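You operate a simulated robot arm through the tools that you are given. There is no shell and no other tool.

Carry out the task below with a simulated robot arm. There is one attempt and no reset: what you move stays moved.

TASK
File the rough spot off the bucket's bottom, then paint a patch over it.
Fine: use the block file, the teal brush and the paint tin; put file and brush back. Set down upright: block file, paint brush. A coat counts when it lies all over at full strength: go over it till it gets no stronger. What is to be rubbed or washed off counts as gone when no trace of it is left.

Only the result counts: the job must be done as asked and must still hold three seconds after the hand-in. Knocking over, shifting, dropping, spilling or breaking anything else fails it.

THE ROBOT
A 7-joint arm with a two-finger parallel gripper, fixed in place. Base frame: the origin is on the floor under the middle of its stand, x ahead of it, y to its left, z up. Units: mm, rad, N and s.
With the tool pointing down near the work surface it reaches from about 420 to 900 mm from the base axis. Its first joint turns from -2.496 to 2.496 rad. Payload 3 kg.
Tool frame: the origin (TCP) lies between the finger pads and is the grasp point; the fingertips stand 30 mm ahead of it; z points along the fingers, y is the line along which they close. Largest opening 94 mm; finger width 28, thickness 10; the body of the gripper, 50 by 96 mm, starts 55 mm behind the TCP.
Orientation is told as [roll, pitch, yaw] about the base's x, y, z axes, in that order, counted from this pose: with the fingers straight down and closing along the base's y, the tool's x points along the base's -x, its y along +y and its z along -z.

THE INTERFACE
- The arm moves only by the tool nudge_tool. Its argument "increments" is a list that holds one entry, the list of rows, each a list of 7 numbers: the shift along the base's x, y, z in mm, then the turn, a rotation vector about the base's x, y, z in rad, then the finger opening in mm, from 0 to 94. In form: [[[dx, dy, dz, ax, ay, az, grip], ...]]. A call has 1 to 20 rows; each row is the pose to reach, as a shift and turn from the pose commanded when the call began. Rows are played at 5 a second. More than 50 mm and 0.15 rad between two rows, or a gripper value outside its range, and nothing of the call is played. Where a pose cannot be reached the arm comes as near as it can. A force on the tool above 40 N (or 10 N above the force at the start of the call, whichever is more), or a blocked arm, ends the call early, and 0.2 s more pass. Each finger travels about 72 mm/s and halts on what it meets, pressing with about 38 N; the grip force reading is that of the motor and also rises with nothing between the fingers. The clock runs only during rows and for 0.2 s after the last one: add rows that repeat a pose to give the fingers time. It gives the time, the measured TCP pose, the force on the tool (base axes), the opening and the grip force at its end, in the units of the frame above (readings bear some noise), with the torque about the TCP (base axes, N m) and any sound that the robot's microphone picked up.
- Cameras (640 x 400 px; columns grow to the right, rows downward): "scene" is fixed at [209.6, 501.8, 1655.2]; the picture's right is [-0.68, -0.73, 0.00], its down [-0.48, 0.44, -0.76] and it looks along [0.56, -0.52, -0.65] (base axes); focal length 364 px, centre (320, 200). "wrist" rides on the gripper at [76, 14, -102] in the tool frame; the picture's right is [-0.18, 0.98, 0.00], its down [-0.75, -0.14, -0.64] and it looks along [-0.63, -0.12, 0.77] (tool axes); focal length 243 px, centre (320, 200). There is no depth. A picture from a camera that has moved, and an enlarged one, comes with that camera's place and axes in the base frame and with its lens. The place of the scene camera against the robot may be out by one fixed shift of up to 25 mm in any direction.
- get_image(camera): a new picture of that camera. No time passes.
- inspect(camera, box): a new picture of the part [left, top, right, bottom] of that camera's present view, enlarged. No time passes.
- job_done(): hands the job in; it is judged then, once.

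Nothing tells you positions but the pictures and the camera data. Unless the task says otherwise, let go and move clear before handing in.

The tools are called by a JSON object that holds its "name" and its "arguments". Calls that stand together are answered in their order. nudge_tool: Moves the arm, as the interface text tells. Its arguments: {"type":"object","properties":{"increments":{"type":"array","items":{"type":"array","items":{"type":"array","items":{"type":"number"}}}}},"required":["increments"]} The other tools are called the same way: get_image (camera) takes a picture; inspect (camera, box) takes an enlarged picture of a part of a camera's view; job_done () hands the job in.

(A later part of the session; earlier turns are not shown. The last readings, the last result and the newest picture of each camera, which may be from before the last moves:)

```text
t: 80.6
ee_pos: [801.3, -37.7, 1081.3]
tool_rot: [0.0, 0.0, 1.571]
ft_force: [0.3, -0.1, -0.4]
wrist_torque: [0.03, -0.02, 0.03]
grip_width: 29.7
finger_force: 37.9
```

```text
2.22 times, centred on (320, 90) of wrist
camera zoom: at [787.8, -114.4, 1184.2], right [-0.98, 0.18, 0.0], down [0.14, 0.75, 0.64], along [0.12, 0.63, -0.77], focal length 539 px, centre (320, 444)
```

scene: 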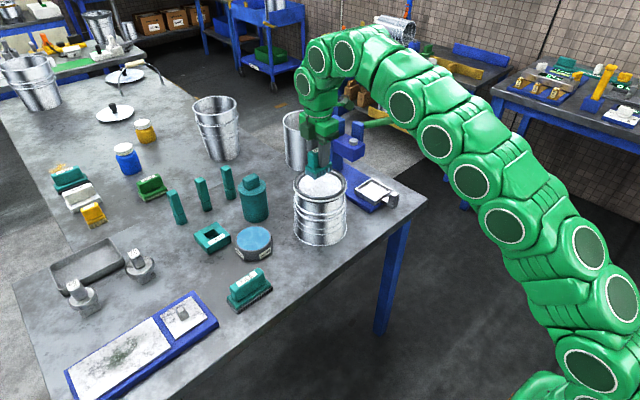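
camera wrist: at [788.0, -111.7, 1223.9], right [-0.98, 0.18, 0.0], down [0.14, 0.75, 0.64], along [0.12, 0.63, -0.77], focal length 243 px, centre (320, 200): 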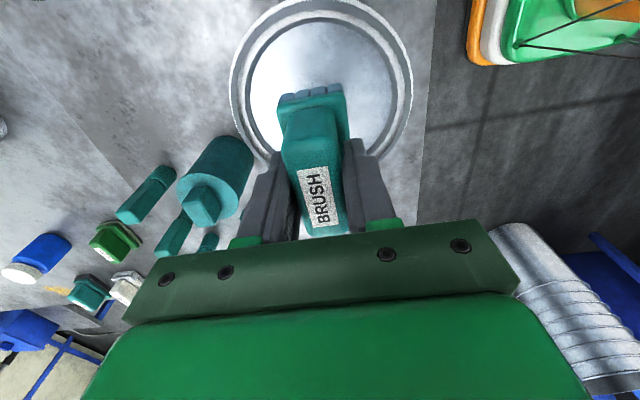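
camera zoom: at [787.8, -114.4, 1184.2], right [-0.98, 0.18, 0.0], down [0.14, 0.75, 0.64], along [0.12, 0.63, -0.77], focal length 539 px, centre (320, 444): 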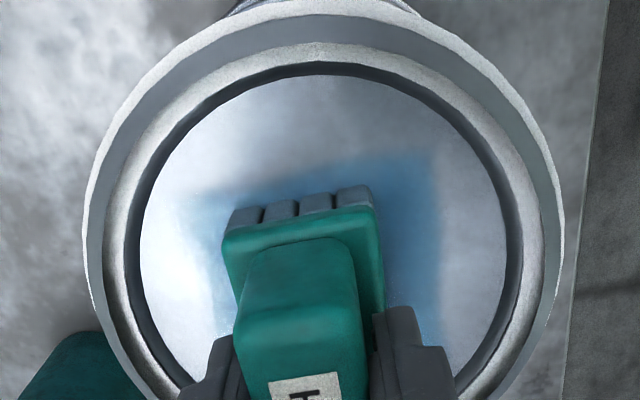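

The first coat is laid but thin, and the bristles are running out of paint. I go back to reload.

{"name": "nudge_tool", "arguments": {"increments": [[[0, 0, 10, 0, 0, 0, 10], [0, 0, 40, 0, 0, 0, 10], [10, 30, 40, 0, 0, 0, 10], [25, 70, 35, 0, 0, 0, 10], [42, 110, 15, 0, 0, 0, 10], [57, 150, -15, 0, 0, 0, 10], [65.5, 190.7, -35, 0, 0, 0, 10], [65.5, 190.7, -75, 0, 0, 0, 10], [65.5, 190.7, -112, 0, 0, 0, 10], [65.5, 190.7, -122, 0, 0, 0, 10], [65.5, 190.7, -122, 0, 0, 0, 10]]]}}

{"name": "inspect", "arguments": {"camera": "scene", "box": [220, 210, 300, 274]}}

{"name": "inspect", "arguments": {"camera": "scene", "box": [280, 150, 360, 210]}}

{"name": "inspect", "arguments": {"camera": "wrist", "box": [230, 20, 410, 160]}}

```text
refused: row 6 steps farther than a row can; nothing moved
```

```text
6.25 times, centred on (260, 242) of scene
camera zoom: at [209.6, 501.8, 1655.2], right [-0.68, -0.73, 0.0], down [-0.48, 0.44, -0.76], along [0.56, -0.52, -0.65], focal length 2272 px, centre (695, -62)
```

zoom: 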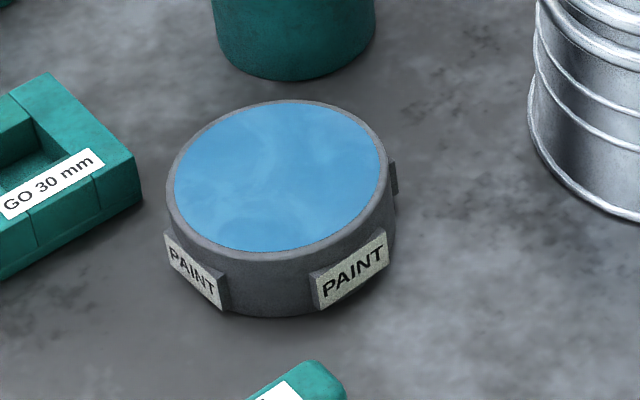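

```text
6.67 times, centred on (320, 180) of scene
camera zoom: at [209.6, 501.8, 1655.2], right [-0.68, -0.73, 0.0], down [-0.48, 0.44, -0.76], along [0.56, -0.52, -0.65], focal length 2423 px, centre (320, 333)
```

zoom: 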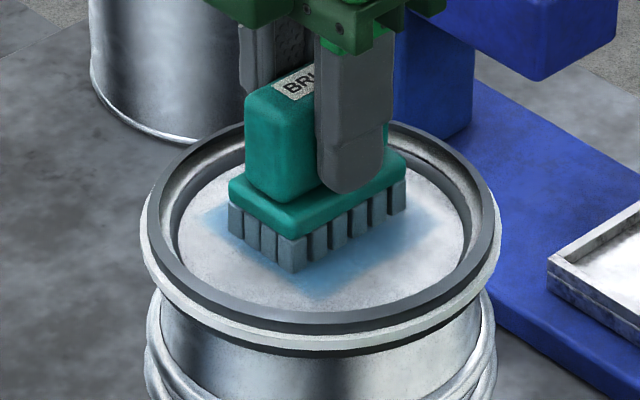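

```text
2.86 times, centred on (320, 90) of wrist
camera zoom: at [787.8, -114.4, 1184.2], right [-0.98, 0.18, 0.0], down [0.14, 0.75, 0.64], along [0.12, 0.63, -0.77], focal length 693 px, centre (320, 514)
```

zoom: 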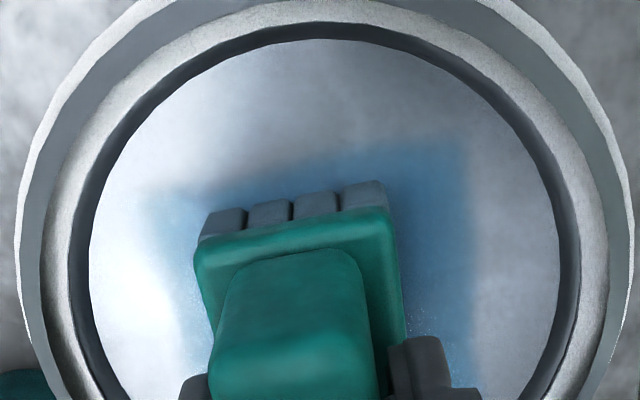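

One row stepped too far, so nothing moved. I resend the trip to the paint tin with smaller steps.

{"name": "nudge_tool", "arguments": {"increments": [[[0, 0, 10, 0, 0, 0, 10], [0, 0, 40, 0, 0, 0, 10], [10, 30, 40, 0, 0, 0, 10], [25, 70, 35, 0, 0, 0, 10], [40, 107, 18, 0, 0, 0, 10], [52, 140, -5, 0, 0, 0, 10], [60, 170, -30, 0, 0, 0, 10], [65.5, 190.7, -50, 0, 0, 0, 10], [65.5, 190.7, -85, 0, 0, 0, 10], [65.5, 190.7, -115, 0, 0, 0, 10], [65.5, 190.7, -122, 0, 0, 0, 10], [65.5, 190.7, -122, 0, 0, 0, 10]]]}}

{"name": "inspect", "arguments": {"camera": "scene", "box": [220, 210, 300, 274]}}

{"name": "inspect", "arguments": {"camera": "scene", "box": [280, 150, 360, 210]}}

{"name": "inspect", "arguments": {"camera": "wrist", "box": [230, 20, 410, 160]}}

```text
t: 83.2
ee_pos: [868.0, 151.6, 961.1]
tool_rot: [0.0, 0.0, 1.57]
ft_force: [0.3, -0.2, -1.3]
wrist_torque: [0.01, 0.01, -0.01]
grip_width: 29.9
finger_force: 38.0
```

```text
6.25 times, centred on (260, 242) of scene
camera zoom: at [209.6, 501.8, 1655.2], right [-0.68, -0.73, 0.0], down [-0.48, 0.44, -0.76], along [0.56, -0.52, -0.65], focal length 2272 px, centre (695, -62)
```

zoom: 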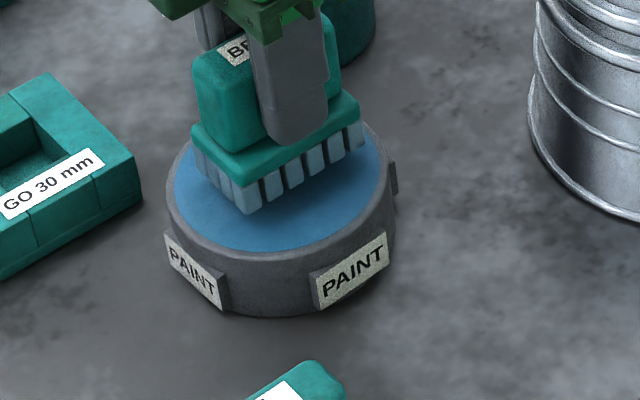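

```text
6.67 times, centred on (320, 180) of scene
camera zoom: at [209.6, 501.8, 1655.2], right [-0.68, -0.73, 0.0], down [-0.48, 0.44, -0.76], along [0.56, -0.52, -0.65], focal length 2423 px, centre (320, 333)
```

zoom: 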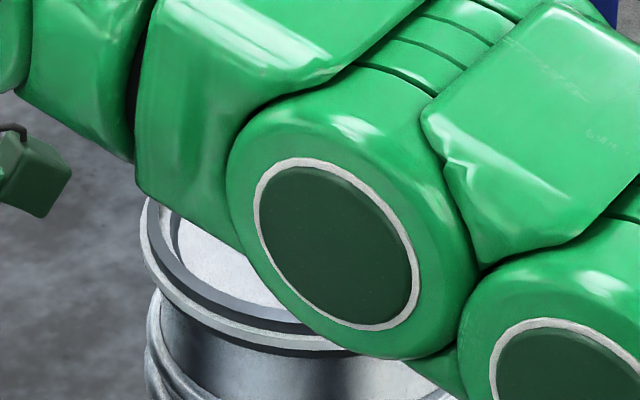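

```text
2.86 times, centred on (320, 90) of wrist
camera zoom: at [854.3, 76.4, 1062.6], right [-0.98, 0.18, 0.0], down [0.14, 0.75, 0.64], along [0.12, 0.63, -0.77], focal length 693 px, centre (320, 514)
```

zoom: 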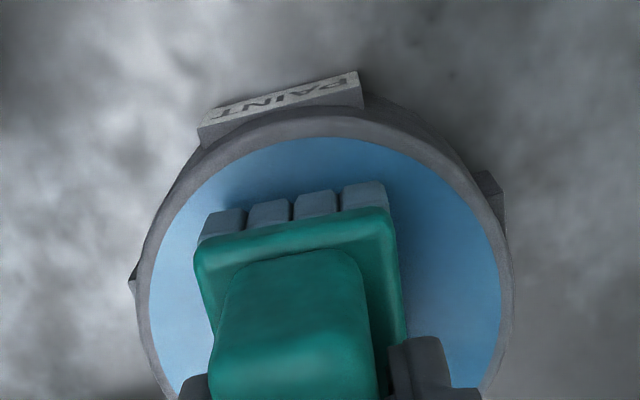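

The brush is centred over the paint again. I lower to contact and reload.

{"name": "nudge_tool", "arguments": {"increments": [[[0, 1, -4, 0, 0, 0, 10], [0, 1, -7, 0, 0, 0, 10], [0, 1, -8, 0, 0, 0, 10], [0, 1, -9, 0, 0, 0, 10], [0, 1, -9, 0, 0, 0, 10]]]}}

{"name": "inspect", "arguments": {"camera": "scene", "box": [220, 210, 300, 274]}}

```text
t: 84.4
ee_pos: [866.6, 153.0, 950.2]
tool_rot: [-0.001, 0.0, 1.571]
ft_force: [-0.9, -0.4, 9.1]
wrist_torque: [-0.1, 0.13, -0.01]
grip_width: 29.6
finger_force: 37.8
```

```text
6.25 times, centred on (260, 242) of scene
camera zoom: at [209.6, 501.8, 1655.2], right [-0.68, -0.73, 0.0], down [-0.48, 0.44, -0.76], along [0.56, -0.52, -0.65], focal length 2272 px, centre (695, -62)
```

zoom: 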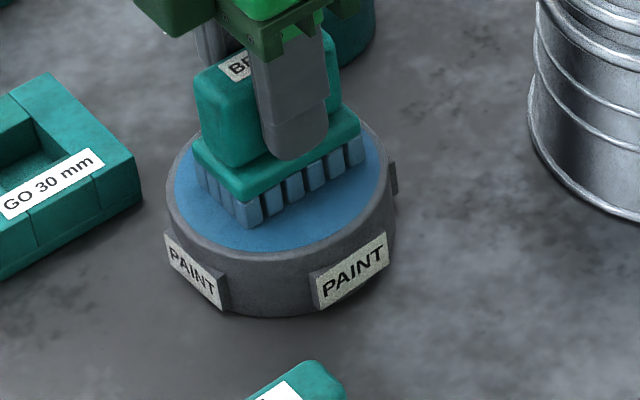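

Contact made. I dwell in the paint for a second to load fully.

{"name": "nudge_tool", "arguments": {"increments": [[[0, 0, -0.4, 0, 0, 0, 10], [0, 0, -0.4, 0, 0, 0, 10], [0, 0, -0.4, 0, 0, 0, 10], [0, 0, -0.4, 0, 0, 0, 10], [0, 0, -0.4, 0, 0, 0, 10]]]}}

{"name": "inspect", "arguments": {"camera": "scene", "box": [220, 210, 300, 274]}}

```text
t: 85.6
ee_pos: [867.1, 152.8, 951.2]
tool_rot: [-0.002, -0.001, 1.571]
ft_force: [4.6, -1.1, 23.7]
wrist_torque: [-0.05, -0.05, -0.02]
grip_width: 29.7
finger_force: 37.9
```

```text
6.25 times, centred on (260, 242) of scene
camera zoom: at [209.6, 501.8, 1655.2], right [-0.68, -0.73, 0.0], down [-0.48, 0.44, -0.76], along [0.56, -0.52, -0.65], focal length 2272 px, centre (695, -62)
```

zoom: 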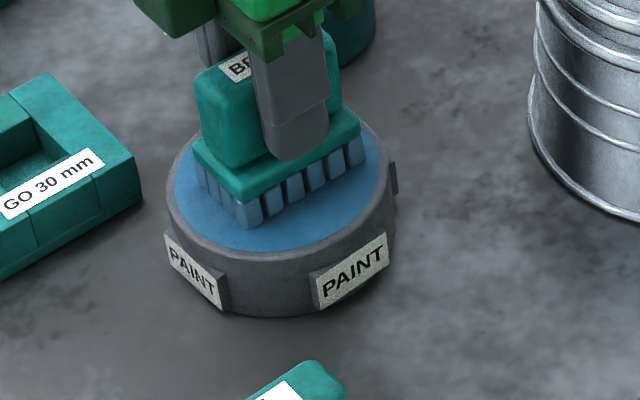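

{"name": "nudge_tool", "arguments": {"increments": [[[0, 0, 5, 0, 0, 0, 10], [0, 0, 30, 0, 0, 0, 10], [0, 0, 65, 0, 0, 0, 10], [-5, -20, 90, 0, 0, 0, 10], [-13, -50, 115, 0, 0, 0, 10], [-25, -85, 138, 0, 0, 0, 10], [-40, -122, 155, 0, 0, 0, 10], [-55, -160, 165, 0, 0, 0, 10], [-65.5, -191.7, 165, 0, 0, 0, 10], [-65.5, -191.7, 165, 0, 0, 0, 10], [-65.5, -191.7, 150, 0, 0, 0, 10], [-65.5, -191.7, 136, 0, 0, 0, 10], [-65.5, -191.7, 136, 0, 0, 0, 10]]]}}

{"name": "inspect", "arguments": {"camera": "wrist", "box": [200, 0, 440, 180]}}

{"name": "inspect", "arguments": {"camera": "scene", "box": [280, 150, 360, 210]}}

```text
t: 88.4
ee_pos: [801.0, -38.3, 1085.8]
tool_rot: [-0.002, 0.001, 1.57]
ft_force: [0.2, 0.7, 0.2]
wrist_torque: [0.02, 0.06, 0.0]
grip_width: 29.5
finger_force: 37.9
```

```text
2.22 times, centred on (320, 90) of wrist
camera zoom: at [787.6, -114.5, 1188.5], right [-0.98, 0.18, 0.0], down [0.14, 0.75, 0.64], along [0.12, 0.63, -0.77], focal length 539 px, centre (320, 444)
```

zoom: 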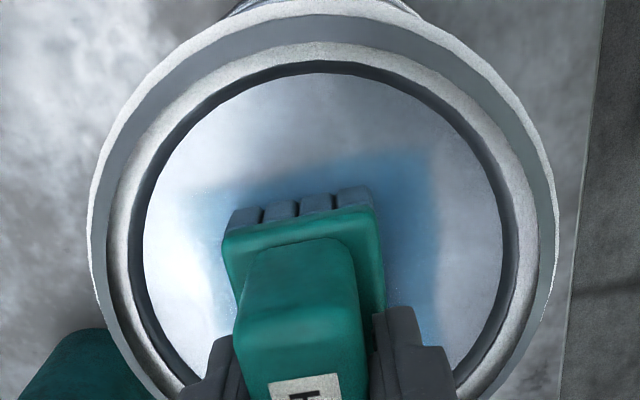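

```text
6.67 times, centred on (320, 180) of scene
camera zoom: at [209.6, 501.8, 1655.2], right [-0.68, -0.73, 0.0], down [-0.48, 0.44, -0.76], along [0.56, -0.52, -0.65], focal length 2423 px, centre (320, 333)
```

zoom: 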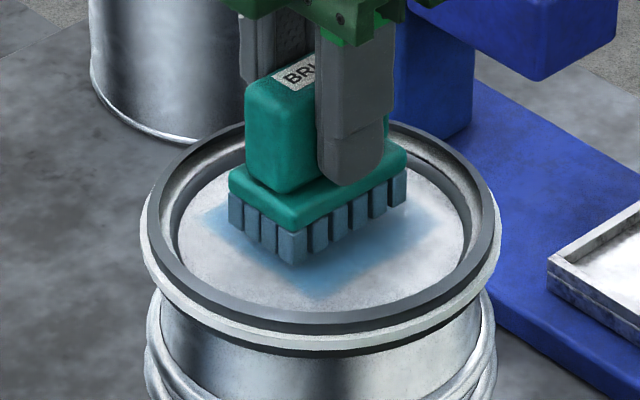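

{"name": "nudge_tool", "arguments": {"increments": [[[10, 0, 0, 0, 0, 0, 10], [18, 0, 0, 0, 0, 0, 10], [18, 0, -3, 0, 0, 0, 10], [18, 0, -5, 0, 0, 0, 10], [18, 0, -6, 0, 0, 0, 10], [18, 0, -6, 0, 0, 0, 10]]]}}

```text
t: 89.8
ee_pos: [819.1, -38.9, 1080.5]
tool_rot: [-0.002, 0.0, 1.57]
ft_force: [-0.4, 1.0, 13.9]
wrist_torque: [0.11, 0.1, 0.03]
grip_width: 29.6
finger_force: 37.7
```

{"name": "nudge_tool", "arguments": {"increments": [[[-9, 0, -0.2, 0, 0, 0, 10], [-18, 0, -0.2, 0, 0, 0, 10], [-27, 0, -0.3, 0, 0, 0, 10], [-36, 0, -0.3, 0, 0, 0, 10], [-36, 3, -0.4, 0, 0, 0, 10], [-27, 3, -0.4, 0, 0, 0, 10], [-18, 3, -0.5, 0, 0, 0, 10], [-9, 3, -0.5, 0, 0, 0, 10], [0, 3, -0.6, 0, 0, 0, 10], [0, -3, -0.6, 0, 0, 0, 10], [-9, -3, -0.7, 0, 0, 0, 10], [-18, -3, -0.7, 0, 0, 0, 10], [-27, -3, -0.8, 0, 0, 0, 10], [-36, -3, -0.8, 0, 0, 0, 10], [-27, 0, -0.9, 0, 0, 0, 10], [-18, 0, -0.9, 0, 0, 0, 10], [-9, 0, -1, 0, 0, 0, 10], [0, 0, -1, 0, 0, 0, 10], [-9, 0, -1, 0, 0, 0, 10], [-18, 0, -1, 0, 0, 0, 10]]]}}

{"name": "inspect", "arguments": {"camera": "wrist", "box": [200, 0, 440, 180]}}

{"name": "inspect", "arguments": {"camera": "scene", "box": [280, 150, 360, 210]}}

```text
t: 94.0
ee_pos: [801.1, -38.1, 1079.6]
tool_rot: [-0.001, 0.0, 1.57]
ft_force: [2.1, 0.0, 8.5]
wrist_torque: [0.01, 0.08, -0.04]
grip_width: 29.7
finger_force: 38.2
```

```text
2.22 times, centred on (320, 90) of wrist
camera zoom: at [787.5, -114.6, 1182.0], right [-0.98, 0.18, 0.0], down [0.14, 0.75, 0.64], along [0.12, 0.63, -0.77], focal length 539 px, centre (320, 444)
```

zoom: 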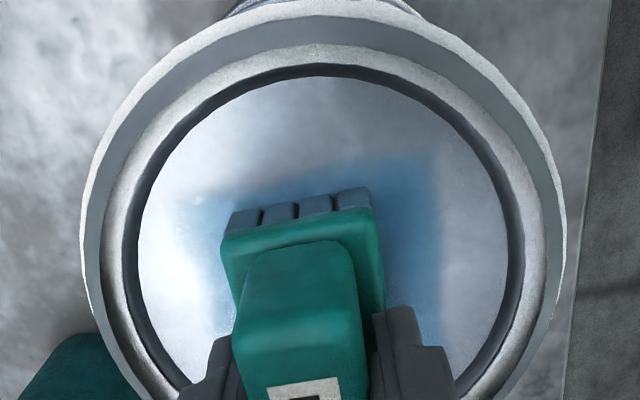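

```text
6.67 times, centred on (320, 180) of scene
camera zoom: at [209.6, 501.8, 1655.2], right [-0.68, -0.73, 0.0], down [-0.48, 0.44, -0.76], along [0.56, -0.52, -0.65], focal length 2423 px, centre (320, 333)
```

zoom: 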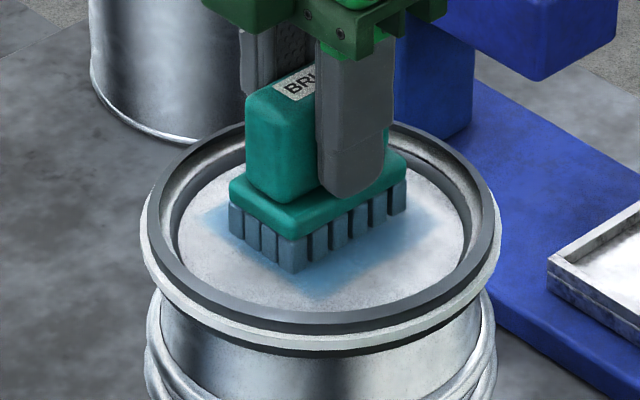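

I lift the brush and step aside to see the whole patch.

{"name": "nudge_tool", "arguments": {"increments": [[[0, 0, 10, 0, 0, 0, 10], [0, 0, 40, 0, 0, 0, 10], [0, 0, 65, 0, 0, 0, 10], [-45, 0, 65, 0, 0, 0, 10], [-90, 0, 65, 0, 0, 0, 10], [-120, 0, 65, 0, 0, 0, 10], [-120, 0, 65, 0, 0, 0, 10]]]}}

{"name": "inspect", "arguments": {"camera": "wrist", "box": [140, 50, 270, 170]}}

{"name": "inspect", "arguments": {"camera": "scene", "box": [290, 160, 350, 205]}}

```text
t: 95.6
ee_pos: [680.8, -38.1, 1142.3]
tool_rot: [0.0, 0.0, 1.571]
ft_force: [0.5, 0.1, -1.0]
wrist_torque: [0.05, -0.01, 0.01]
grip_width: 29.7
finger_force: 37.9
```

```text
3.33 times, centred on (205, 110) of wrist
camera zoom: at [666.8, -114.4, 1246.1], right [-0.98, 0.18, 0.0], down [0.14, 0.75, 0.64], along [0.12, 0.63, -0.77], focal length 809 px, centre (703, 500)
```

zoom: 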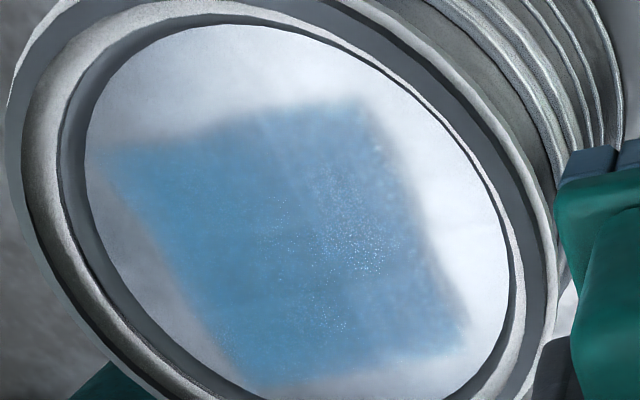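

```text
8.89 times, centred on (320, 182) of scene
camera zoom: at [209.6, 501.8, 1655.2], right [-0.68, -0.73, 0.0], down [-0.48, 0.44, -0.76], along [0.56, -0.52, -0.65], focal length 3231 px, centre (320, 356)
```

zoom: 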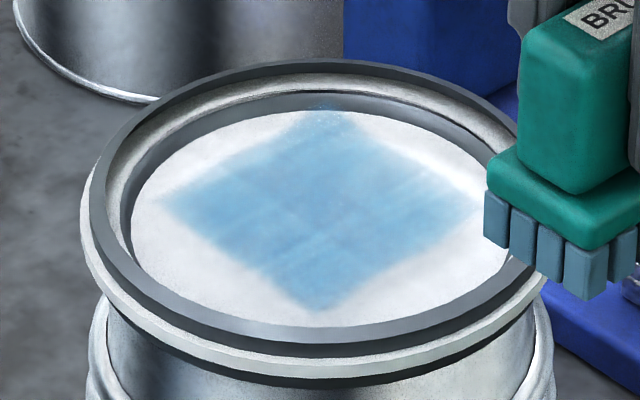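

A square blue patch now covers the spot but isn't yet even or full strength. I reload and go over it again.

{"name": "nudge_tool", "arguments": {"increments": [[[35, 35, -5, 0, 0, 0, 10], [68, 70, -15, 0, 0, 0, 10], [100, 103, -30, 0, 0, 0, 10], [130, 135, -50, 0, 0, 0, 10], [158, 163, -75, 0, 0, 0, 10], [178, 182, -105, 0, 0, 0, 10], [186.2, 191, -135, 0, 0, 0, 10], [186.2, 191, -165, 0, 0, 0, 10], [186.2, 191, -182, 0, 0, 0, 10], [186.2, 191, -188, 0, 0, 0, 10], [186.2, 191, -191, 0, 0, 0, 10], [186.2, 191, -192, 0, 0, 0, 10], [186.2, 191, -192.7, 0, 0, 0, 10], [186.2, 191, -192.7, 0, 0, 0, 10], [186.2, 191, -192.7, 0, 0, 0, 10]]]}}

{"name": "inspect", "arguments": {"camera": "scene", "box": [220, 210, 300, 274]}}

```text
t: 98.8
ee_pos: [867.8, 151.9, 951.5]
tool_rot: [0.001, 0.001, 1.57]
ft_force: [0.3, -0.4, -0.7]
wrist_torque: [-0.04, 0.01, -0.02]
grip_width: 29.5
finger_force: 38.3
```

```text
6.25 times, centred on (260, 242) of scene
camera zoom: at [209.6, 501.8, 1655.2], right [-0.68, -0.73, 0.0], down [-0.48, 0.44, -0.76], along [0.56, -0.52, -0.65], focal length 2272 px, centre (695, -62)
```

zoom: 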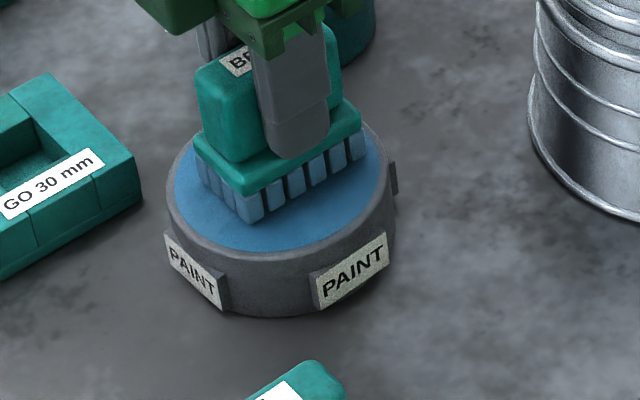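

{"name": "nudge_tool", "arguments": {"increments": [[[0, 1, -1, 0, 0, 0, 10], [0, 1, -2, 0, 0, 0, 10], [0, 1, -2.7, 0, 0, 0, 10], [0, 1, -2.7, 0, 0, 0, 10]]]}}

```text
t: 99.8
ee_pos: [868.0, 152.9, 949.3]
tool_rot: [-0.002, -0.001, 1.569]
ft_force: [-1.1, -0.9, 6.7]
wrist_torque: [0.03, 0.03, 0.02]
grip_width: 29.8
finger_force: 37.5
```

{"name": "nudge_tool", "arguments": {"increments": [[[0, 0, -0.6, 0, 0, 0, 10], [0, 0, -0.6, 0, 0, 0, 10], [0, 0, -0.6, 0, 0, 0, 10], [0, 0, -0.6, 0, 0, 0, 10]]]}}

{"name": "inspect", "arguments": {"camera": "scene", "box": [220, 210, 300, 274]}}

```text
t: 100.8
ee_pos: [867.8, 152.7, 949.0]
tool_rot: [-0.002, -0.001, 1.569]
ft_force: [2.3, -2.0, 22.0]
wrist_torque: [-0.02, -0.04, -0.02]
grip_width: 29.8
finger_force: 38.3
```

```text
6.25 times, centred on (260, 242) of scene
camera zoom: at [209.6, 501.8, 1655.2], right [-0.68, -0.73, 0.0], down [-0.48, 0.44, -0.76], along [0.56, -0.52, -0.65], focal length 2272 px, centre (695, -62)
```

zoom: 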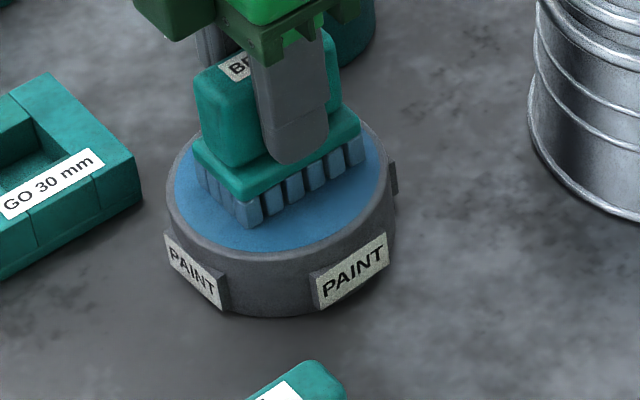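

{"name": "nudge_tool", "arguments": {"increments": [[[0, 0, 5, 0, 0, 0, 10], [0, 0, 30, 0, 0, 0, 10], [0, 0, 65, 0, 0, 0, 10], [-5, -20, 90, 0, 0, 0, 10], [-13, -50, 115, 0, 0, 0, 10], [-25, -85, 138, 0, 0, 0, 10], [-40, -122, 155, 0, 0, 0, 10], [-55, -160, 165, 0, 0, 0, 10], [-66.6, -191, 165, 0, 0, 0, 10], [-66.6, -191, 165, 0, 0, 0, 10], [-66.6, -191, 150, 0, 0, 0, 10], [-66.6, -191, 136, 0, 0, 0, 10], [-84, -191, 133, 0, 0, 0, 10], [-84, -191, 131, 0, 0, 0, 10], [-84, -191, 131, 0, 0, 0, 10]]]}}

{"name": "inspect", "arguments": {"camera": "wrist", "box": [200, 0, 440, 180]}}

```text
t: 104.0
ee_pos: [783.9, -38.4, 1078.3]
tool_rot: [-0.001, -0.001, 1.57]
ft_force: [0.2, -0.8, -0.7]
wrist_torque: [0.02, 0.0, 0.04]
grip_width: 29.9
finger_force: 37.8
```

```text
2.22 times, centred on (320, 90) of wrist
camera zoom: at [770.4, -113.0, 1182.3], right [-0.98, 0.18, 0.0], down [0.14, 0.75, 0.64], along [0.12, 0.63, -0.77], focal length 539 px, centre (320, 444)
```

zoom: 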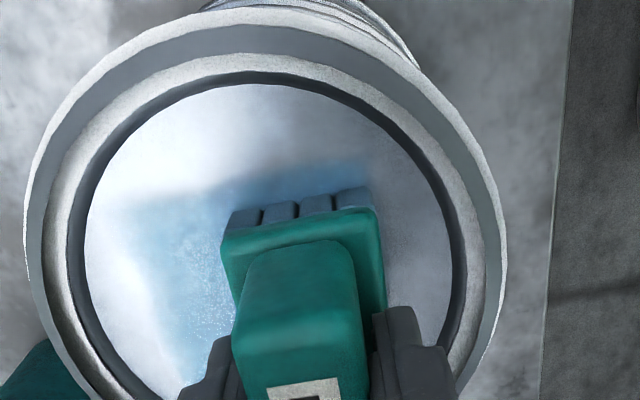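

{"name": "nudge_tool", "arguments": {"increments": [[[0, 0, -0.7, 0, 0, 0, 10], [0, 0, -1.4, 0, 0, 0, 10], [0, 0, -1.4, 0, 0, 0, 10]]]}}

```text
t: 104.8
ee_pos: [784.7, -36.7, 1079.0]
tool_rot: [-0.003, 0.0, 1.569]
ft_force: [-1.3, 1.4, 15.9]
wrist_torque: [0.11, 0.1, 0.01]
grip_width: 29.9
finger_force: 37.8
```

{"name": "nudge_tool", "arguments": {"increments": [[[8.5, 0, -0.2, 0, 0, 0, 10], [17, 0, -0.2, 0, 0, 0, 10], [25.5, 0, -0.3, 0, 0, 0, 10], [34, 0, -0.3, 0, 0, 0, 10], [34, 3, -0.4, 0, 0, 0, 10], [25.5, 3, -0.4, 0, 0, 0, 10], [17, 3, -0.5, 0, 0, 0, 10], [8.5, 3, -0.5, 0, 0, 0, 10], [0, 3, -0.6, 0, 0, 0, 10], [0, -3, -0.6, 0, 0, 0, 10], [8.5, -3, -0.7, 0, 0, 0, 10], [17, -3, -0.7, 0, 0, 0, 10], [25.5, -3, -0.8, 0, 0, 0, 10], [34, -3, -0.8, 0, 0, 0, 10], [34, 0, -0.9, 0, 0, 0, 10], [25.5, 0, -0.9, 0, 0, 0, 10], [17, 0, -1, 0, 0, 0, 10], [8.5, 0, -1, 0, 0, 0, 10], [0, 0, -1, 0, 0, 0, 10], [17, 0, -1, 0, 0, 0, 10]]]}}

{"name": "nudge_tool", "arguments": {"increments": [[[0, 0, 10, 0, 0, 0, 10], [0, 0, 40, 0, 0, 0, 10], [0, 0, 65, 0, 0, 0, 10], [-45, 0, 65, 0, 0, 0, 10], [-90, 0, 65, 0, 0, 0, 10], [-120, 0, 65, 0, 0, 0, 10], [-120, 0, 65, 0, 0, 0, 10]]]}}

{"name": "inspect", "arguments": {"camera": "wrist", "box": [140, 50, 270, 170]}}

{"name": "inspect", "arguments": {"camera": "scene", "box": [290, 160, 350, 205]}}

```text
t: 106.6
ee_pos: [793.1, -35.3, 1077.6]
tool_rot: [-0.005, 0.002, 1.571]
ft_force: [-2.3, 1.1, 10.8]
wrist_torque: [0.1, 0.32, -0.03]
grip_width: 29.8
finger_force: 38.9
stopped in row 9: the force on the tool passed its limit at 41 N (the readings are from after the stop); the commanded pose is now the measured one
```

```text
t: 108.2
ee_pos: [672.5, -32.5, 1142.5]
tool_rot: [-0.002, 0.0, 1.569]
ft_force: [0.0, 0.0, -0.7]
wrist_torque: [-0.03, -0.02, -0.03]
grip_width: 29.7
finger_force: 38.2
```

```text
3.33 times, centred on (205, 110) of wrist
camera zoom: at [659.3, -110.0, 1244.7], right [-0.98, 0.18, 0.0], down [0.14, 0.75, 0.64], along [0.12, 0.63, -0.77], focal length 809 px, centre (703, 500)
```

zoom: 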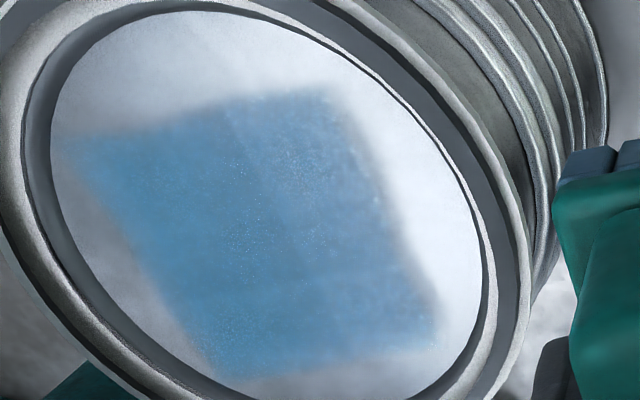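

```text
8.89 times, centred on (320, 182) of scene
camera zoom: at [209.6, 501.8, 1655.2], right [-0.68, -0.73, 0.0], down [-0.48, 0.44, -0.76], along [0.56, -0.52, -0.65], focal length 3231 px, centre (320, 356)
```

zoom: 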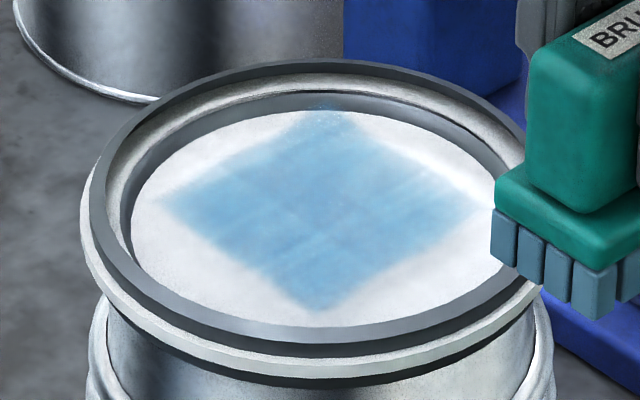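

The patch is getting stronger; the last pass stopped early on force. I go back with the remaining paint at lighter pressure.

{"name": "nudge_tool", "arguments": {"increments": [[[45, -4.5, 0, 0, 0, 0, 10], [90, -4.5, 0, 0, 0, 0, 10], [112, -4.5, 0, 0, 0, 0, 10], [112, -4.5, 0, 0, 0, 0, 10], [112, -4.5, -35, 0, 0, 0, 10], [112, -4.5, -58, 0, 0, 0, 10], [112, -4.5, -62, 0, 0, 0, 10], [112, -4.5, -64, 0, 0, 0, 10], [112, -4.5, -64, 0, 0, 0, 10]]]}}

```text
t: 110.2
ee_pos: [785.7, -39.3, 1077.3]
tool_rot: [-0.003, -0.001, 1.572]
ft_force: [-0.2, 0.3, -1.5]
wrist_torque: [0.02, -0.05, 0.01]
grip_width: 29.7
finger_force: 38.0
```

{"name": "nudge_tool", "arguments": {"increments": [[[0, 0, -0.6, 0, 0, 0, 10], [0, 0, -1.2, 0, 0, 0, 10], [0, 0, -1.2, 0, 0, 0, 10]]]}}

```text
t: 111.0
ee_pos: [785.5, -39.2, 1078.6]
tool_rot: [-0.006, 0.002, 1.57]
ft_force: [-1.6, 1.4, 13.2]
wrist_torque: [0.06, 0.37, -0.03]
grip_width: 29.7
finger_force: 38.2
```

{"name": "inspect", "arguments": {"camera": "scene", "box": [285, 150, 355, 205]}}

{"name": "inspect", "arguments": {"camera": "wrist", "box": [200, 0, 440, 180]}}

```text
7.27 times, centred on (320, 178) of scene
camera zoom: at [209.6, 501.8, 1655.2], right [-0.68, -0.73, 0.0], down [-0.48, 0.44, -0.76], along [0.56, -0.52, -0.65], focal length 2643 px, centre (320, 364)
```

zoom: 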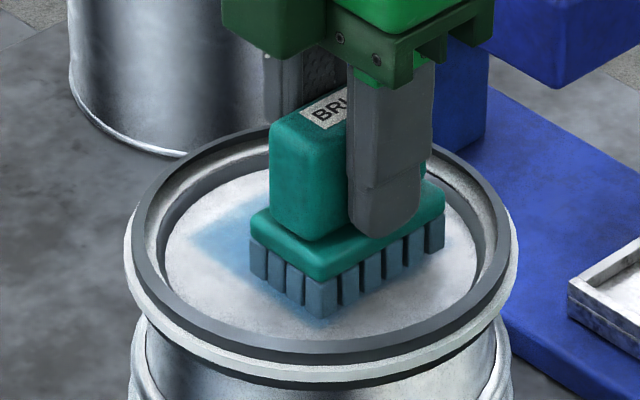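

```text
2.22 times, centred on (320, 90) of wrist
camera zoom: at [771.1, -114.9, 1180.8], right [-0.98, 0.18, -0.01], down [0.14, 0.75, 0.64], along [0.12, 0.63, -0.77], focal length 539 px, centre (320, 444)
```

zoom: 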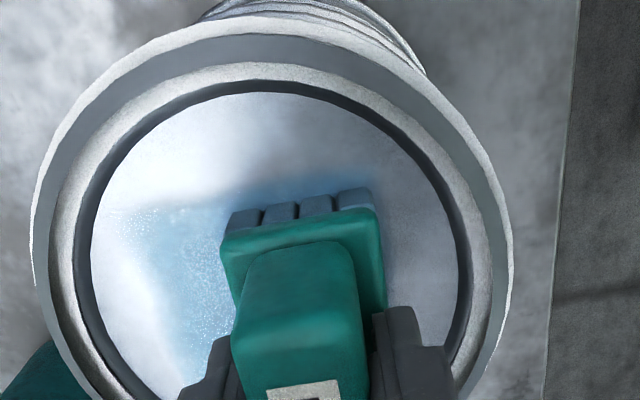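

The fingertips now rest on the brush's flange, so it won't slip further. I stroke at constant height with light pressure.

{"name": "nudge_tool", "arguments": {"increments": [[[8.5, 1, 0, 0, 0, 0, 10], [17, 1, 0, 0, 0, 0, 10], [25.5, 1, 0, 0, 0, 0, 10], [33, 1, 0, 0, 0, 0, 10], [33, 4, 0, 0, 0, 0, 10], [25.5, 4, 0, 0, 0, 0, 10], [17, 4, 0, 0, 0, 0, 10], [8.5, 4, 0, 0, 0, 0, 10], [0, 4, 0, 0, 0, 0, 10], [0, -2, 0, 0, 0, 0, 10], [8.5, -2, 0, 0, 0, 0, 10], [17, -2, 0, 0, 0, 0, 10], [25.5, -2, 0, 0, 0, 0, 10], [33, -2, 0, 0, 0, 0, 10], [33, 1, 0, 0, 0, 0, 10], [25.5, 1, 0, 0, 0, 0, 10], [17, 1, 0, 0, 0, 0, 10]]]}}

{"name": "nudge_tool", "arguments": {"increments": [[[0, 0, 10, 0, 0, 0, 10], [0, 0, 40, 0, 0, 0, 10], [0, 0, 65, 0, 0, 0, 10], [-45, 0, 65, 0, 0, 0, 10], [-90, 0, 65, 0, 0, 0, 10], [-120, 0, 65, 0, 0, 0, 10], [-120, 0, 65, 0, 0, 0, 10]]]}}

{"name": "inspect", "arguments": {"camera": "wrist", "box": [140, 50, 270, 170]}}

{"name": "inspect", "arguments": {"camera": "scene", "box": [290, 160, 350, 205]}}

```text
t: 114.0
ee_pos: [815.9, -41.3, 1077.4]
tool_rot: [-0.003, 0.001, 1.57]
ft_force: [-1.4, 1.2, 14.9]
wrist_torque: [-0.02, 0.19, -0.03]
grip_width: 29.7
finger_force: 38.2
stopped in row 14: the force on the tool passed its limit at 41 N (the readings are from after the stop); the commanded pose is now the measured one
```

```text
t: 115.6
ee_pos: [693.7, -41.7, 1140.2]
tool_rot: [-0.005, -0.001, 1.571]
ft_force: [0.4, 0.5, -0.6]
wrist_torque: [0.02, -0.02, 0.0]
grip_width: 29.6
finger_force: 38.1
```

```text
3.33 times, centred on (205, 110) of wrist
camera zoom: at [680.1, -117.7, 1244.3], right [-0.98, 0.18, 0.0], down [0.14, 0.75, 0.64], along [0.12, 0.63, -0.77], focal length 809 px, centre (703, 500)
```

zoom: 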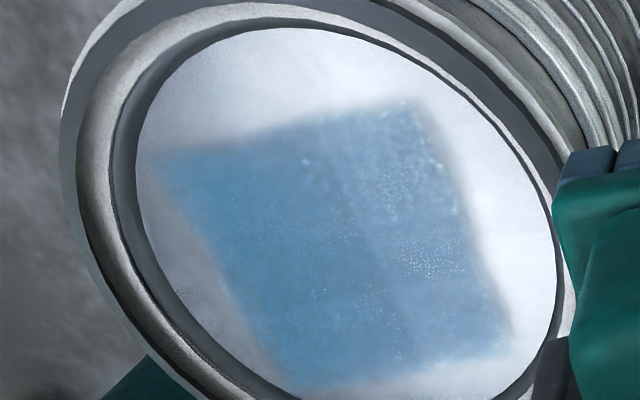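

```text
8.89 times, centred on (320, 182) of scene
camera zoom: at [209.6, 501.8, 1655.2], right [-0.68, -0.73, 0.0], down [-0.48, 0.44, -0.76], along [0.56, -0.52, -0.65], focal length 3231 px, centre (320, 356)
```

zoom: 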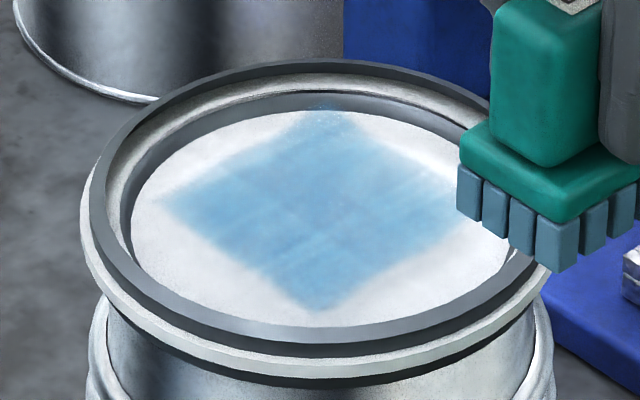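

The patch looks more even. I reload once more and compare strength after another full pass.

{"name": "nudge_tool", "arguments": {"increments": [[[33, 35, -5, 0, 0, 0, 10], [65, 71, -15, 0, 0, 0, 10], [95, 105, -30, 0, 0, 0, 10], [122, 138, -50, 0, 0, 0, 10], [147, 167, -75, 0, 0, 0, 10], [166, 186, -105, 0, 0, 0, 10], [173.5, 194.5, -135, 0, 0, 0, 10], [173.5, 194.5, -165, 0, 0, 0, 10], [173.5, 194.5, -182, 0, 0, 0, 10], [173.5, 194.5, -188, 0, 0, 0, 10], [173.5, 194.5, -191, 0, 0, 0, 10], [173.5, 194.5, -191, 0, 0, 0, 10]]]}}

{"name": "nudge_tool", "arguments": {"increments": [[[0, 0, -0.8, 0, 0, 0, 10], [0, 0, -1.6, 0, 0, 0, 10], [0, 0, -2.2, 0, 0, 0, 10], [0, 0, -2.2, 0, 0, 0, 10]]]}}

{"name": "inspect", "arguments": {"camera": "scene", "box": [220, 210, 300, 274]}}

```text
t: 118.2
ee_pos: [869.6, 152.8, 950.9]
tool_rot: [-0.001, 0.0, 1.571]
ft_force: [0.5, 0.5, -1.0]
wrist_torque: [0.0, 0.0, 0.03]
grip_width: 29.5
finger_force: 38.0
```

```text
t: 119.2
ee_pos: [868.6, 152.5, 948.1]
tool_rot: [-0.002, 0.0, 1.571]
ft_force: [0.9, 1.3, -2.4]
wrist_torque: [-0.03, -0.04, -0.02]
grip_width: 29.9
finger_force: 37.9
```

```text
6.25 times, centred on (260, 242) of scene
camera zoom: at [209.6, 501.8, 1655.2], right [-0.68, -0.73, 0.0], down [-0.48, 0.44, -0.76], along [0.56, -0.52, -0.65], focal length 2272 px, centre (695, -62)
```

zoom: 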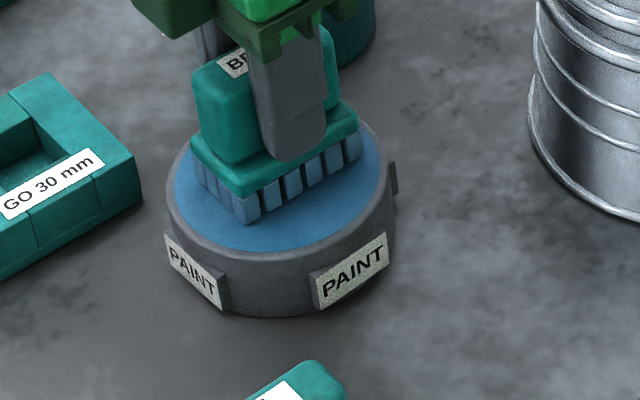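

{"name": "nudge_tool", "arguments": {"increments": [[[-0.7, 0, -0.6, 0, 0, 0, 10], [-0.7, 0, -1.2, 0, 0, 0, 10], [-0.7, 0, -1.6, 0, 0, 0, 10], [-0.7, 0, -1.6, 0, 0, 0, 10], [-0.7, 0, -1.6, 0, 0, 0, 10], [-0.7, 0, -1.6, 0, 0, 0, 10]]]}}

{"name": "inspect", "arguments": {"camera": "scene", "box": [220, 210, 300, 274]}}

```text
t: 120.6
ee_pos: [867.5, 153.2, 948.3]
tool_rot: [-0.005, 0.0, 1.572]
ft_force: [2.0, -0.3, 15.6]
wrist_torque: [0.04, 0.17, 0.0]
grip_width: 29.9
finger_force: 37.5
```

```text
6.25 times, centred on (260, 242) of scene
camera zoom: at [209.6, 501.8, 1655.2], right [-0.68, -0.73, 0.0], down [-0.48, 0.44, -0.76], along [0.56, -0.52, -0.65], focal length 2272 px, centre (695, -62)
```

zoom: 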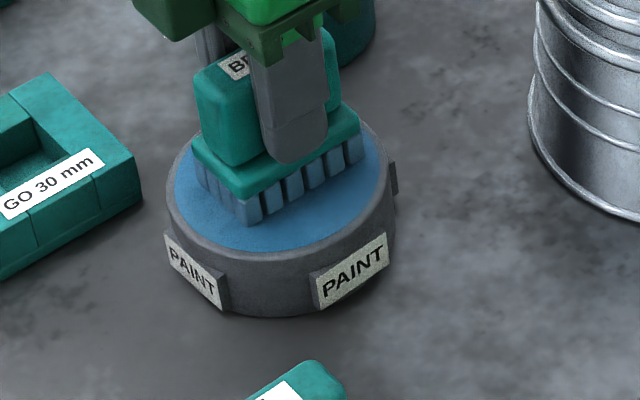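

Reloaded. I return to the bucket for another pass.

{"name": "nudge_tool", "arguments": {"increments": [[[0, 0, 5, 0, 0, 0, 10], [0, 0, 30, 0, 0, 0, 10], [0, 0, 65, 0, 0, 0, 10], [-5, -20, 90, 0, 0, 0, 10], [-13, -50, 115, 0, 0, 0, 10], [-25, -85, 138, 0, 0, 0, 10], [-40, -122, 155, 0, 0, 0, 10], [-55, -160, 165, 0, 0, 0, 10], [-67, -191.5, 165, 0, 0, 0, 10], [-83, -191.5, 165, 0, 0, 0, 10], [-83, -191.5, 150, 0, 0, 0, 10], [-83, -191.5, 136, 0, 0, 0, 10], [-83, -191.5, 132, 0, 0, 0, 10], [-83, -191.5, 130.5, 0, 0, 0, 10], [-83, -191.5, 130.5, 0, 0, 0, 10]]]}}

{"name": "nudge_tool", "arguments": {"increments": [[[0, 0, -0.5, 0, 0, 0, 10], [0, 0, -1, 0, 0, 0, 10], [0, 0, -1.4, 0, 0, 0, 10], [0, 0, -1.4, 0, 0, 0, 10]]]}}

```text
t: 123.8
ee_pos: [785.5, -37.4, 1078.3]
tool_rot: [-0.004, 0.001, 1.571]
ft_force: [-0.6, -0.4, 2.8]
wrist_torque: [0.06, 0.11, 0.02]
grip_width: 29.6
finger_force: 38.0
```

```text
t: 124.8
ee_pos: [784.4, -37.7, 1077.8]
tool_rot: [-0.006, 0.002, 1.571]
ft_force: [-0.5, -1.8, 28.4]
wrist_torque: [0.05, 0.36, -0.02]
grip_width: 29.7
finger_force: 37.8
```

{"name": "nudge_tool", "arguments": {"increments": [[[0, 0, 0.8, 0, 0, 0, 10], [8.5, 0, 0.8, 0, 0, 0, 10], [17, 0, 0.8, 0, 0, 0, 10], [25.5, 0, 0.8, 0, 0, 0, 10], [33, 0, 0.8, 0, 0, 0, 10], [33, 3, 0.8, 0, 0, 0, 10], [25.5, 3, 0.8, 0, 0, 0, 10], [17, 3, 0.8, 0, 0, 0, 10], [8.5, 3, 0.8, 0, 0, 0, 10], [0, 3, 0.8, 0, 0, 0, 10], [0, -3, 0.8, 0, 0, 0, 10], [8.5, -3, 0.8, 0, 0, 0, 10], [17, -3, 0.8, 0, 0, 0, 10], [25.5, -3, 0.8, 0, 0, 0, 10], [33, -3, 0.8, 0, 0, 0, 10], [33, 0, 0.8, 0, 0, 0, 10], [25.5, 0, 0.8, 0, 0, 0, 10], [17, 0, 0.8, 0, 0, 0, 10], [8.5, 0, 0.8, 0, 0, 0, 10], [17, 0, 0.8, 0, 0, 0, 10]]]}}

```text
t: 125.9
ee_pos: [813.3, -37.2, 1077.3]
tool_rot: [-0.003, 0.0, 1.571]
ft_force: [-2.1, 0.5, 15.8]
wrist_torque: [0.0, 0.09, -0.01]
grip_width: 29.7
finger_force: 38.0
stopped in row 5: the force on the tool passed its limit at 40 N (the readings are from after the stop); the commanded pose is now the measured one
```

The pressure rises toward +x, so I add a slight slope compensation and continue.

{"name": "nudge_tool", "arguments": {"increments": [[[-8.5, 2, -0.2, 0, 0, 0, 10], [-17, 2, -0.4, 0, 0, 0, 10], [-25.5, 2, -0.6, 0, 0, 0, 10], [-30, 2, -0.7, 0, 0, 0, 10], [-30, -4, -0.7, 0, 0, 0, 10], [-17, -4, -0.4, 0, 0, 0, 10], [-8.5, -4, -0.2, 0, 0, 0, 10], [0, -4, 0, 0, 0, 0, 10], [5, -4, 0.1, 0, 0, 0, 10], [5, -1, 0.1, 0, 0, 0, 10], [5, 2, 0.1, 0, 0, 0, 10], [-4, -1, -0.1, 0, 0, 0, 10], [-13, -1, -0.3, 0, 0, 0, 10], [-21, -1, -0.5, 0, 0, 0, 10], [-30, -1, -0.7, 0, 0, 0, 10], [-21, -1, -0.5, 0, 0, 0, 10], [-13, -1, -0.3, 0, 0, 0, 10], [-4, -1, -0.1, 0, 0, 0, 10], [5, -1, 0.1, 0, 0, 0, 10], [-13, -1, -0.3, 0, 0, 0, 10]]]}}

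```text
t: 127.3
ee_pos: [793.5, -41.5, 1078.0]
tool_rot: [-0.004, 0.0, 1.57]
ft_force: [3.2, 0.8, 9.1]
wrist_torque: [0.22, 0.03, -0.05]
grip_width: 29.8
finger_force: 38.2
stopped in row 6: the force on the tool passed its limit at 42 N (the readings are from after the stop); the commanded pose is now the measured one
```

{"name": "nudge_tool", "arguments": {"increments": [[[0, 2, 0.3, 0, 0, 0, 10], [-5, 3.5, 0.3, 0, 0, 0, 10], [-9, 3.5, 0.3, 0, 0, 0, 10], [-3, 3.5, 0.3, 0, 0, 0, 10], [3, 3.5, 0.35, 0, 0, 0, 10], [9, 3.5, 0.4, 0, 0, 0, 10], [15, 3.5, 0.45, 0, 0, 0, 10], [21, 3.5, 0.5, 0, 0, 0, 10], [25, 3.5, 0.5, 0, 0, 0, 10], [25, 6.5, 0.5, 0, 0, 0, 10], [19, 6.5, 0.5, 0, 0, 0, 10], [13, 6.5, 0.45, 0, 0, 0, 10], [7, 6.5, 0.4, 0, 0, 0, 10], [1, 6.5, 0.35, 0, 0, 0, 10], [-5, 6.5, 0.3, 0, 0, 0, 10], [-9, 6.5, 0.3, 0, 0, 0, 10], [-9, 2.5, 0.3, 0, 0, 0, 10], [-9, 0.5, 0.3, 0, 0, 0, 10], [-3, 0.5, 0.3, 0, 0, 0, 10], [3, 0.5, 0.3, 0, 0, 0, 10]]]}}

```text
t: 131.5
ee_pos: [796.9, -42.6, 1078.0]
tool_rot: [-0.003, 0.002, 1.571]
ft_force: [-3.5, -0.7, 12.6]
wrist_torque: [0.07, 0.34, 0.03]
grip_width: 29.7
finger_force: 37.6
```

That ran smoothly at about 12 N. One more slow set of lanes, then a look.

{"name": "nudge_tool", "arguments": {"increments": [[[6, 0, 0.05, 0, 0, 0, 10], [12, 0, 0.1, 0, 0, 0, 10], [18, 0, 0.15, 0, 0, 0, 10], [22, 0, 0.2, 0, 0, 0, 10], [22, 3, 0.2, 0, 0, 0, 10], [16, 3, 0.15, 0, 0, 0, 10], [10, 3, 0.1, 0, 0, 0, 10], [4, 3, 0.05, 0, 0, 0, 10], [-2, 3, 0, 0, 0, 0, 10], [-8, 3, 0, 0, 0, 0, 10], [-12, 3, 0, 0, 0, 0, 10], [-12, 6, 0, 0, 0, 0, 10], [-6, 6, 0, 0, 0, 0, 10], [0, 6, 0, 0, 0, 0, 10], [6, 6, 0.05, 0, 0, 0, 10], [12, 6, 0.1, 0, 0, 0, 10], [18, 6, 0.15, 0, 0, 0, 10], [22, 6, 0.2, 0, 0, 0, 10], [16, 4, 0.15, 0, 0, 0, 10], [10, 4, 0.1, 0, 0, 0, 10]]]}}

{"name": "nudge_tool", "arguments": {"increments": [[[0, 0, 10, 0, 0, 0, 10], [0, 0, 40, 0, 0, 0, 10], [0, 0, 65, 0, 0, 0, 10], [-45, 0, 65, 0, 0, 0, 10], [-90, 0, 65, 0, 0, 0, 10], [-125, 0, 65, 0, 0, 0, 10], [-125, 0, 65, 0, 0, 0, 10]]]}}

{"name": "inspect", "arguments": {"camera": "wrist", "box": [140, 50, 270, 170]}}

{"name": "inspect", "arguments": {"camera": "scene", "box": [290, 160, 350, 205]}}

```text
t: 135.7
ee_pos: [806.2, -36.8, 1078.0]
tool_rot: [-0.005, 0.002, 1.57]
ft_force: [2.2, -0.4, 4.3]
wrist_torque: [0.02, -0.01, 0.05]
grip_width: 30.0
finger_force: 37.9
```

```text
t: 137.3
ee_pos: [679.8, -34.6, 1142.9]
tool_rot: [-0.002, 0.001, 1.568]
ft_force: [0.2, -0.3, -1.0]
wrist_torque: [-0.01, -0.02, 0.01]
grip_width: 30.1
finger_force: 38.3
```

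```text
3.33 times, centred on (205, 110) of wrist
camera zoom: at [666.1, -112.2, 1246.2], right [-0.98, 0.19, 0.0], down [0.14, 0.75, 0.64], along [0.12, 0.63, -0.77], focal length 809 px, centre (703, 500)
```

zoom: 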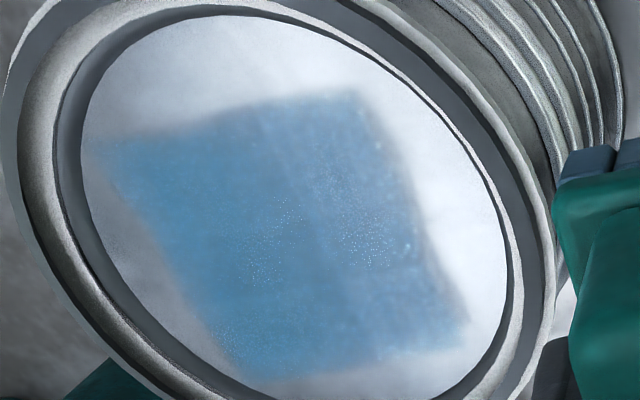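

```text
8.89 times, centred on (320, 182) of scene
camera zoom: at [209.6, 501.8, 1655.2], right [-0.68, -0.73, 0.0], down [-0.48, 0.44, -0.76], along [0.56, -0.52, -0.65], focal length 3231 px, centre (320, 356)
```

zoom: 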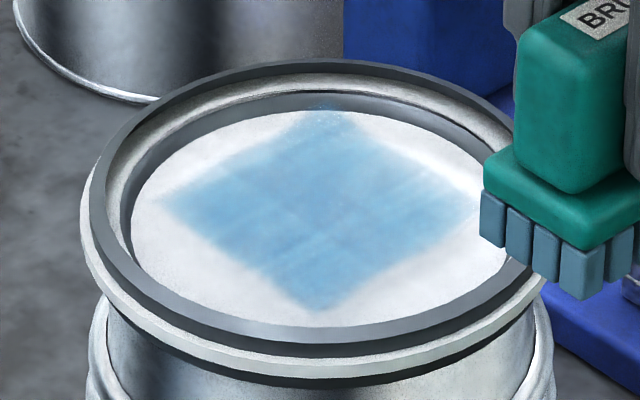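

I zoom further into the patch to judge whether it is even and saturated.

{"name": "inspect", "arguments": {"camera": "wrist", "box": [165, 70, 245, 140]}}

{"name": "inspect", "arguments": {"camera": "scene", "box": [302, 168, 342, 198]}}

{"name": "get_image", "arguments": {"camera": "wrist"}}

```text
5.71 times, centred on (205, 105) of wrist
camera zoom: at [666.1, -112.2, 1246.2], right [-0.98, 0.19, 0.0], down [0.14, 0.75, 0.64], along [0.12, 0.63, -0.77], focal length 1386 px, centre (977, 743)
```

zoom: 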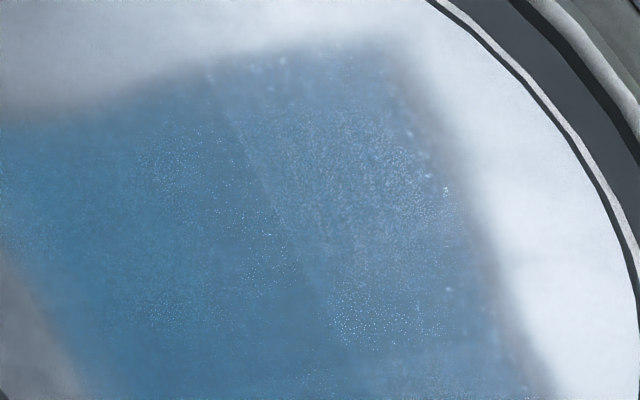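

```text
13.33 times, centred on (322, 183) of scene
camera zoom: at [209.6, 501.8, 1655.2], right [-0.68, -0.73, 0.0], down [-0.48, 0.44, -0.76], along [0.56, -0.52, -0.65], focal length 4846 px, centre (293, 427)
```

zoom: 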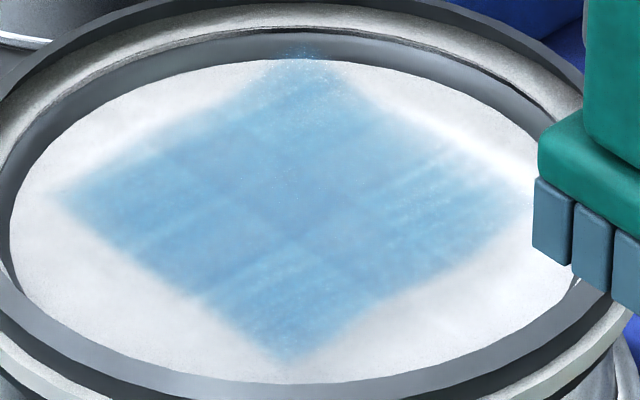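

```text
taken
camera wrist: at [666.1, -112.2, 1246.2], right [-0.98, 0.19, 0.0], down [0.14, 0.75, 0.64], along [0.12, 0.63, -0.77], focal length 243 px, centre (320, 200)
```

wrist: 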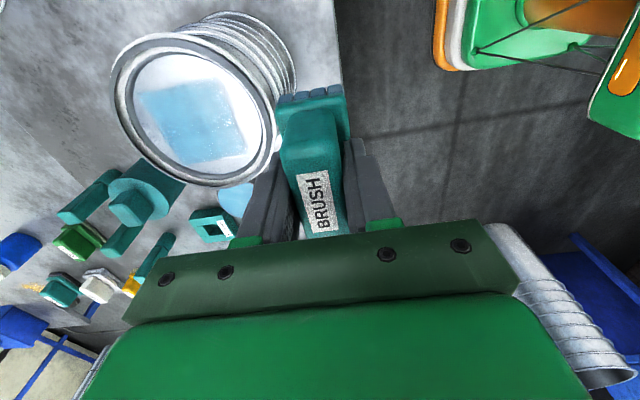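

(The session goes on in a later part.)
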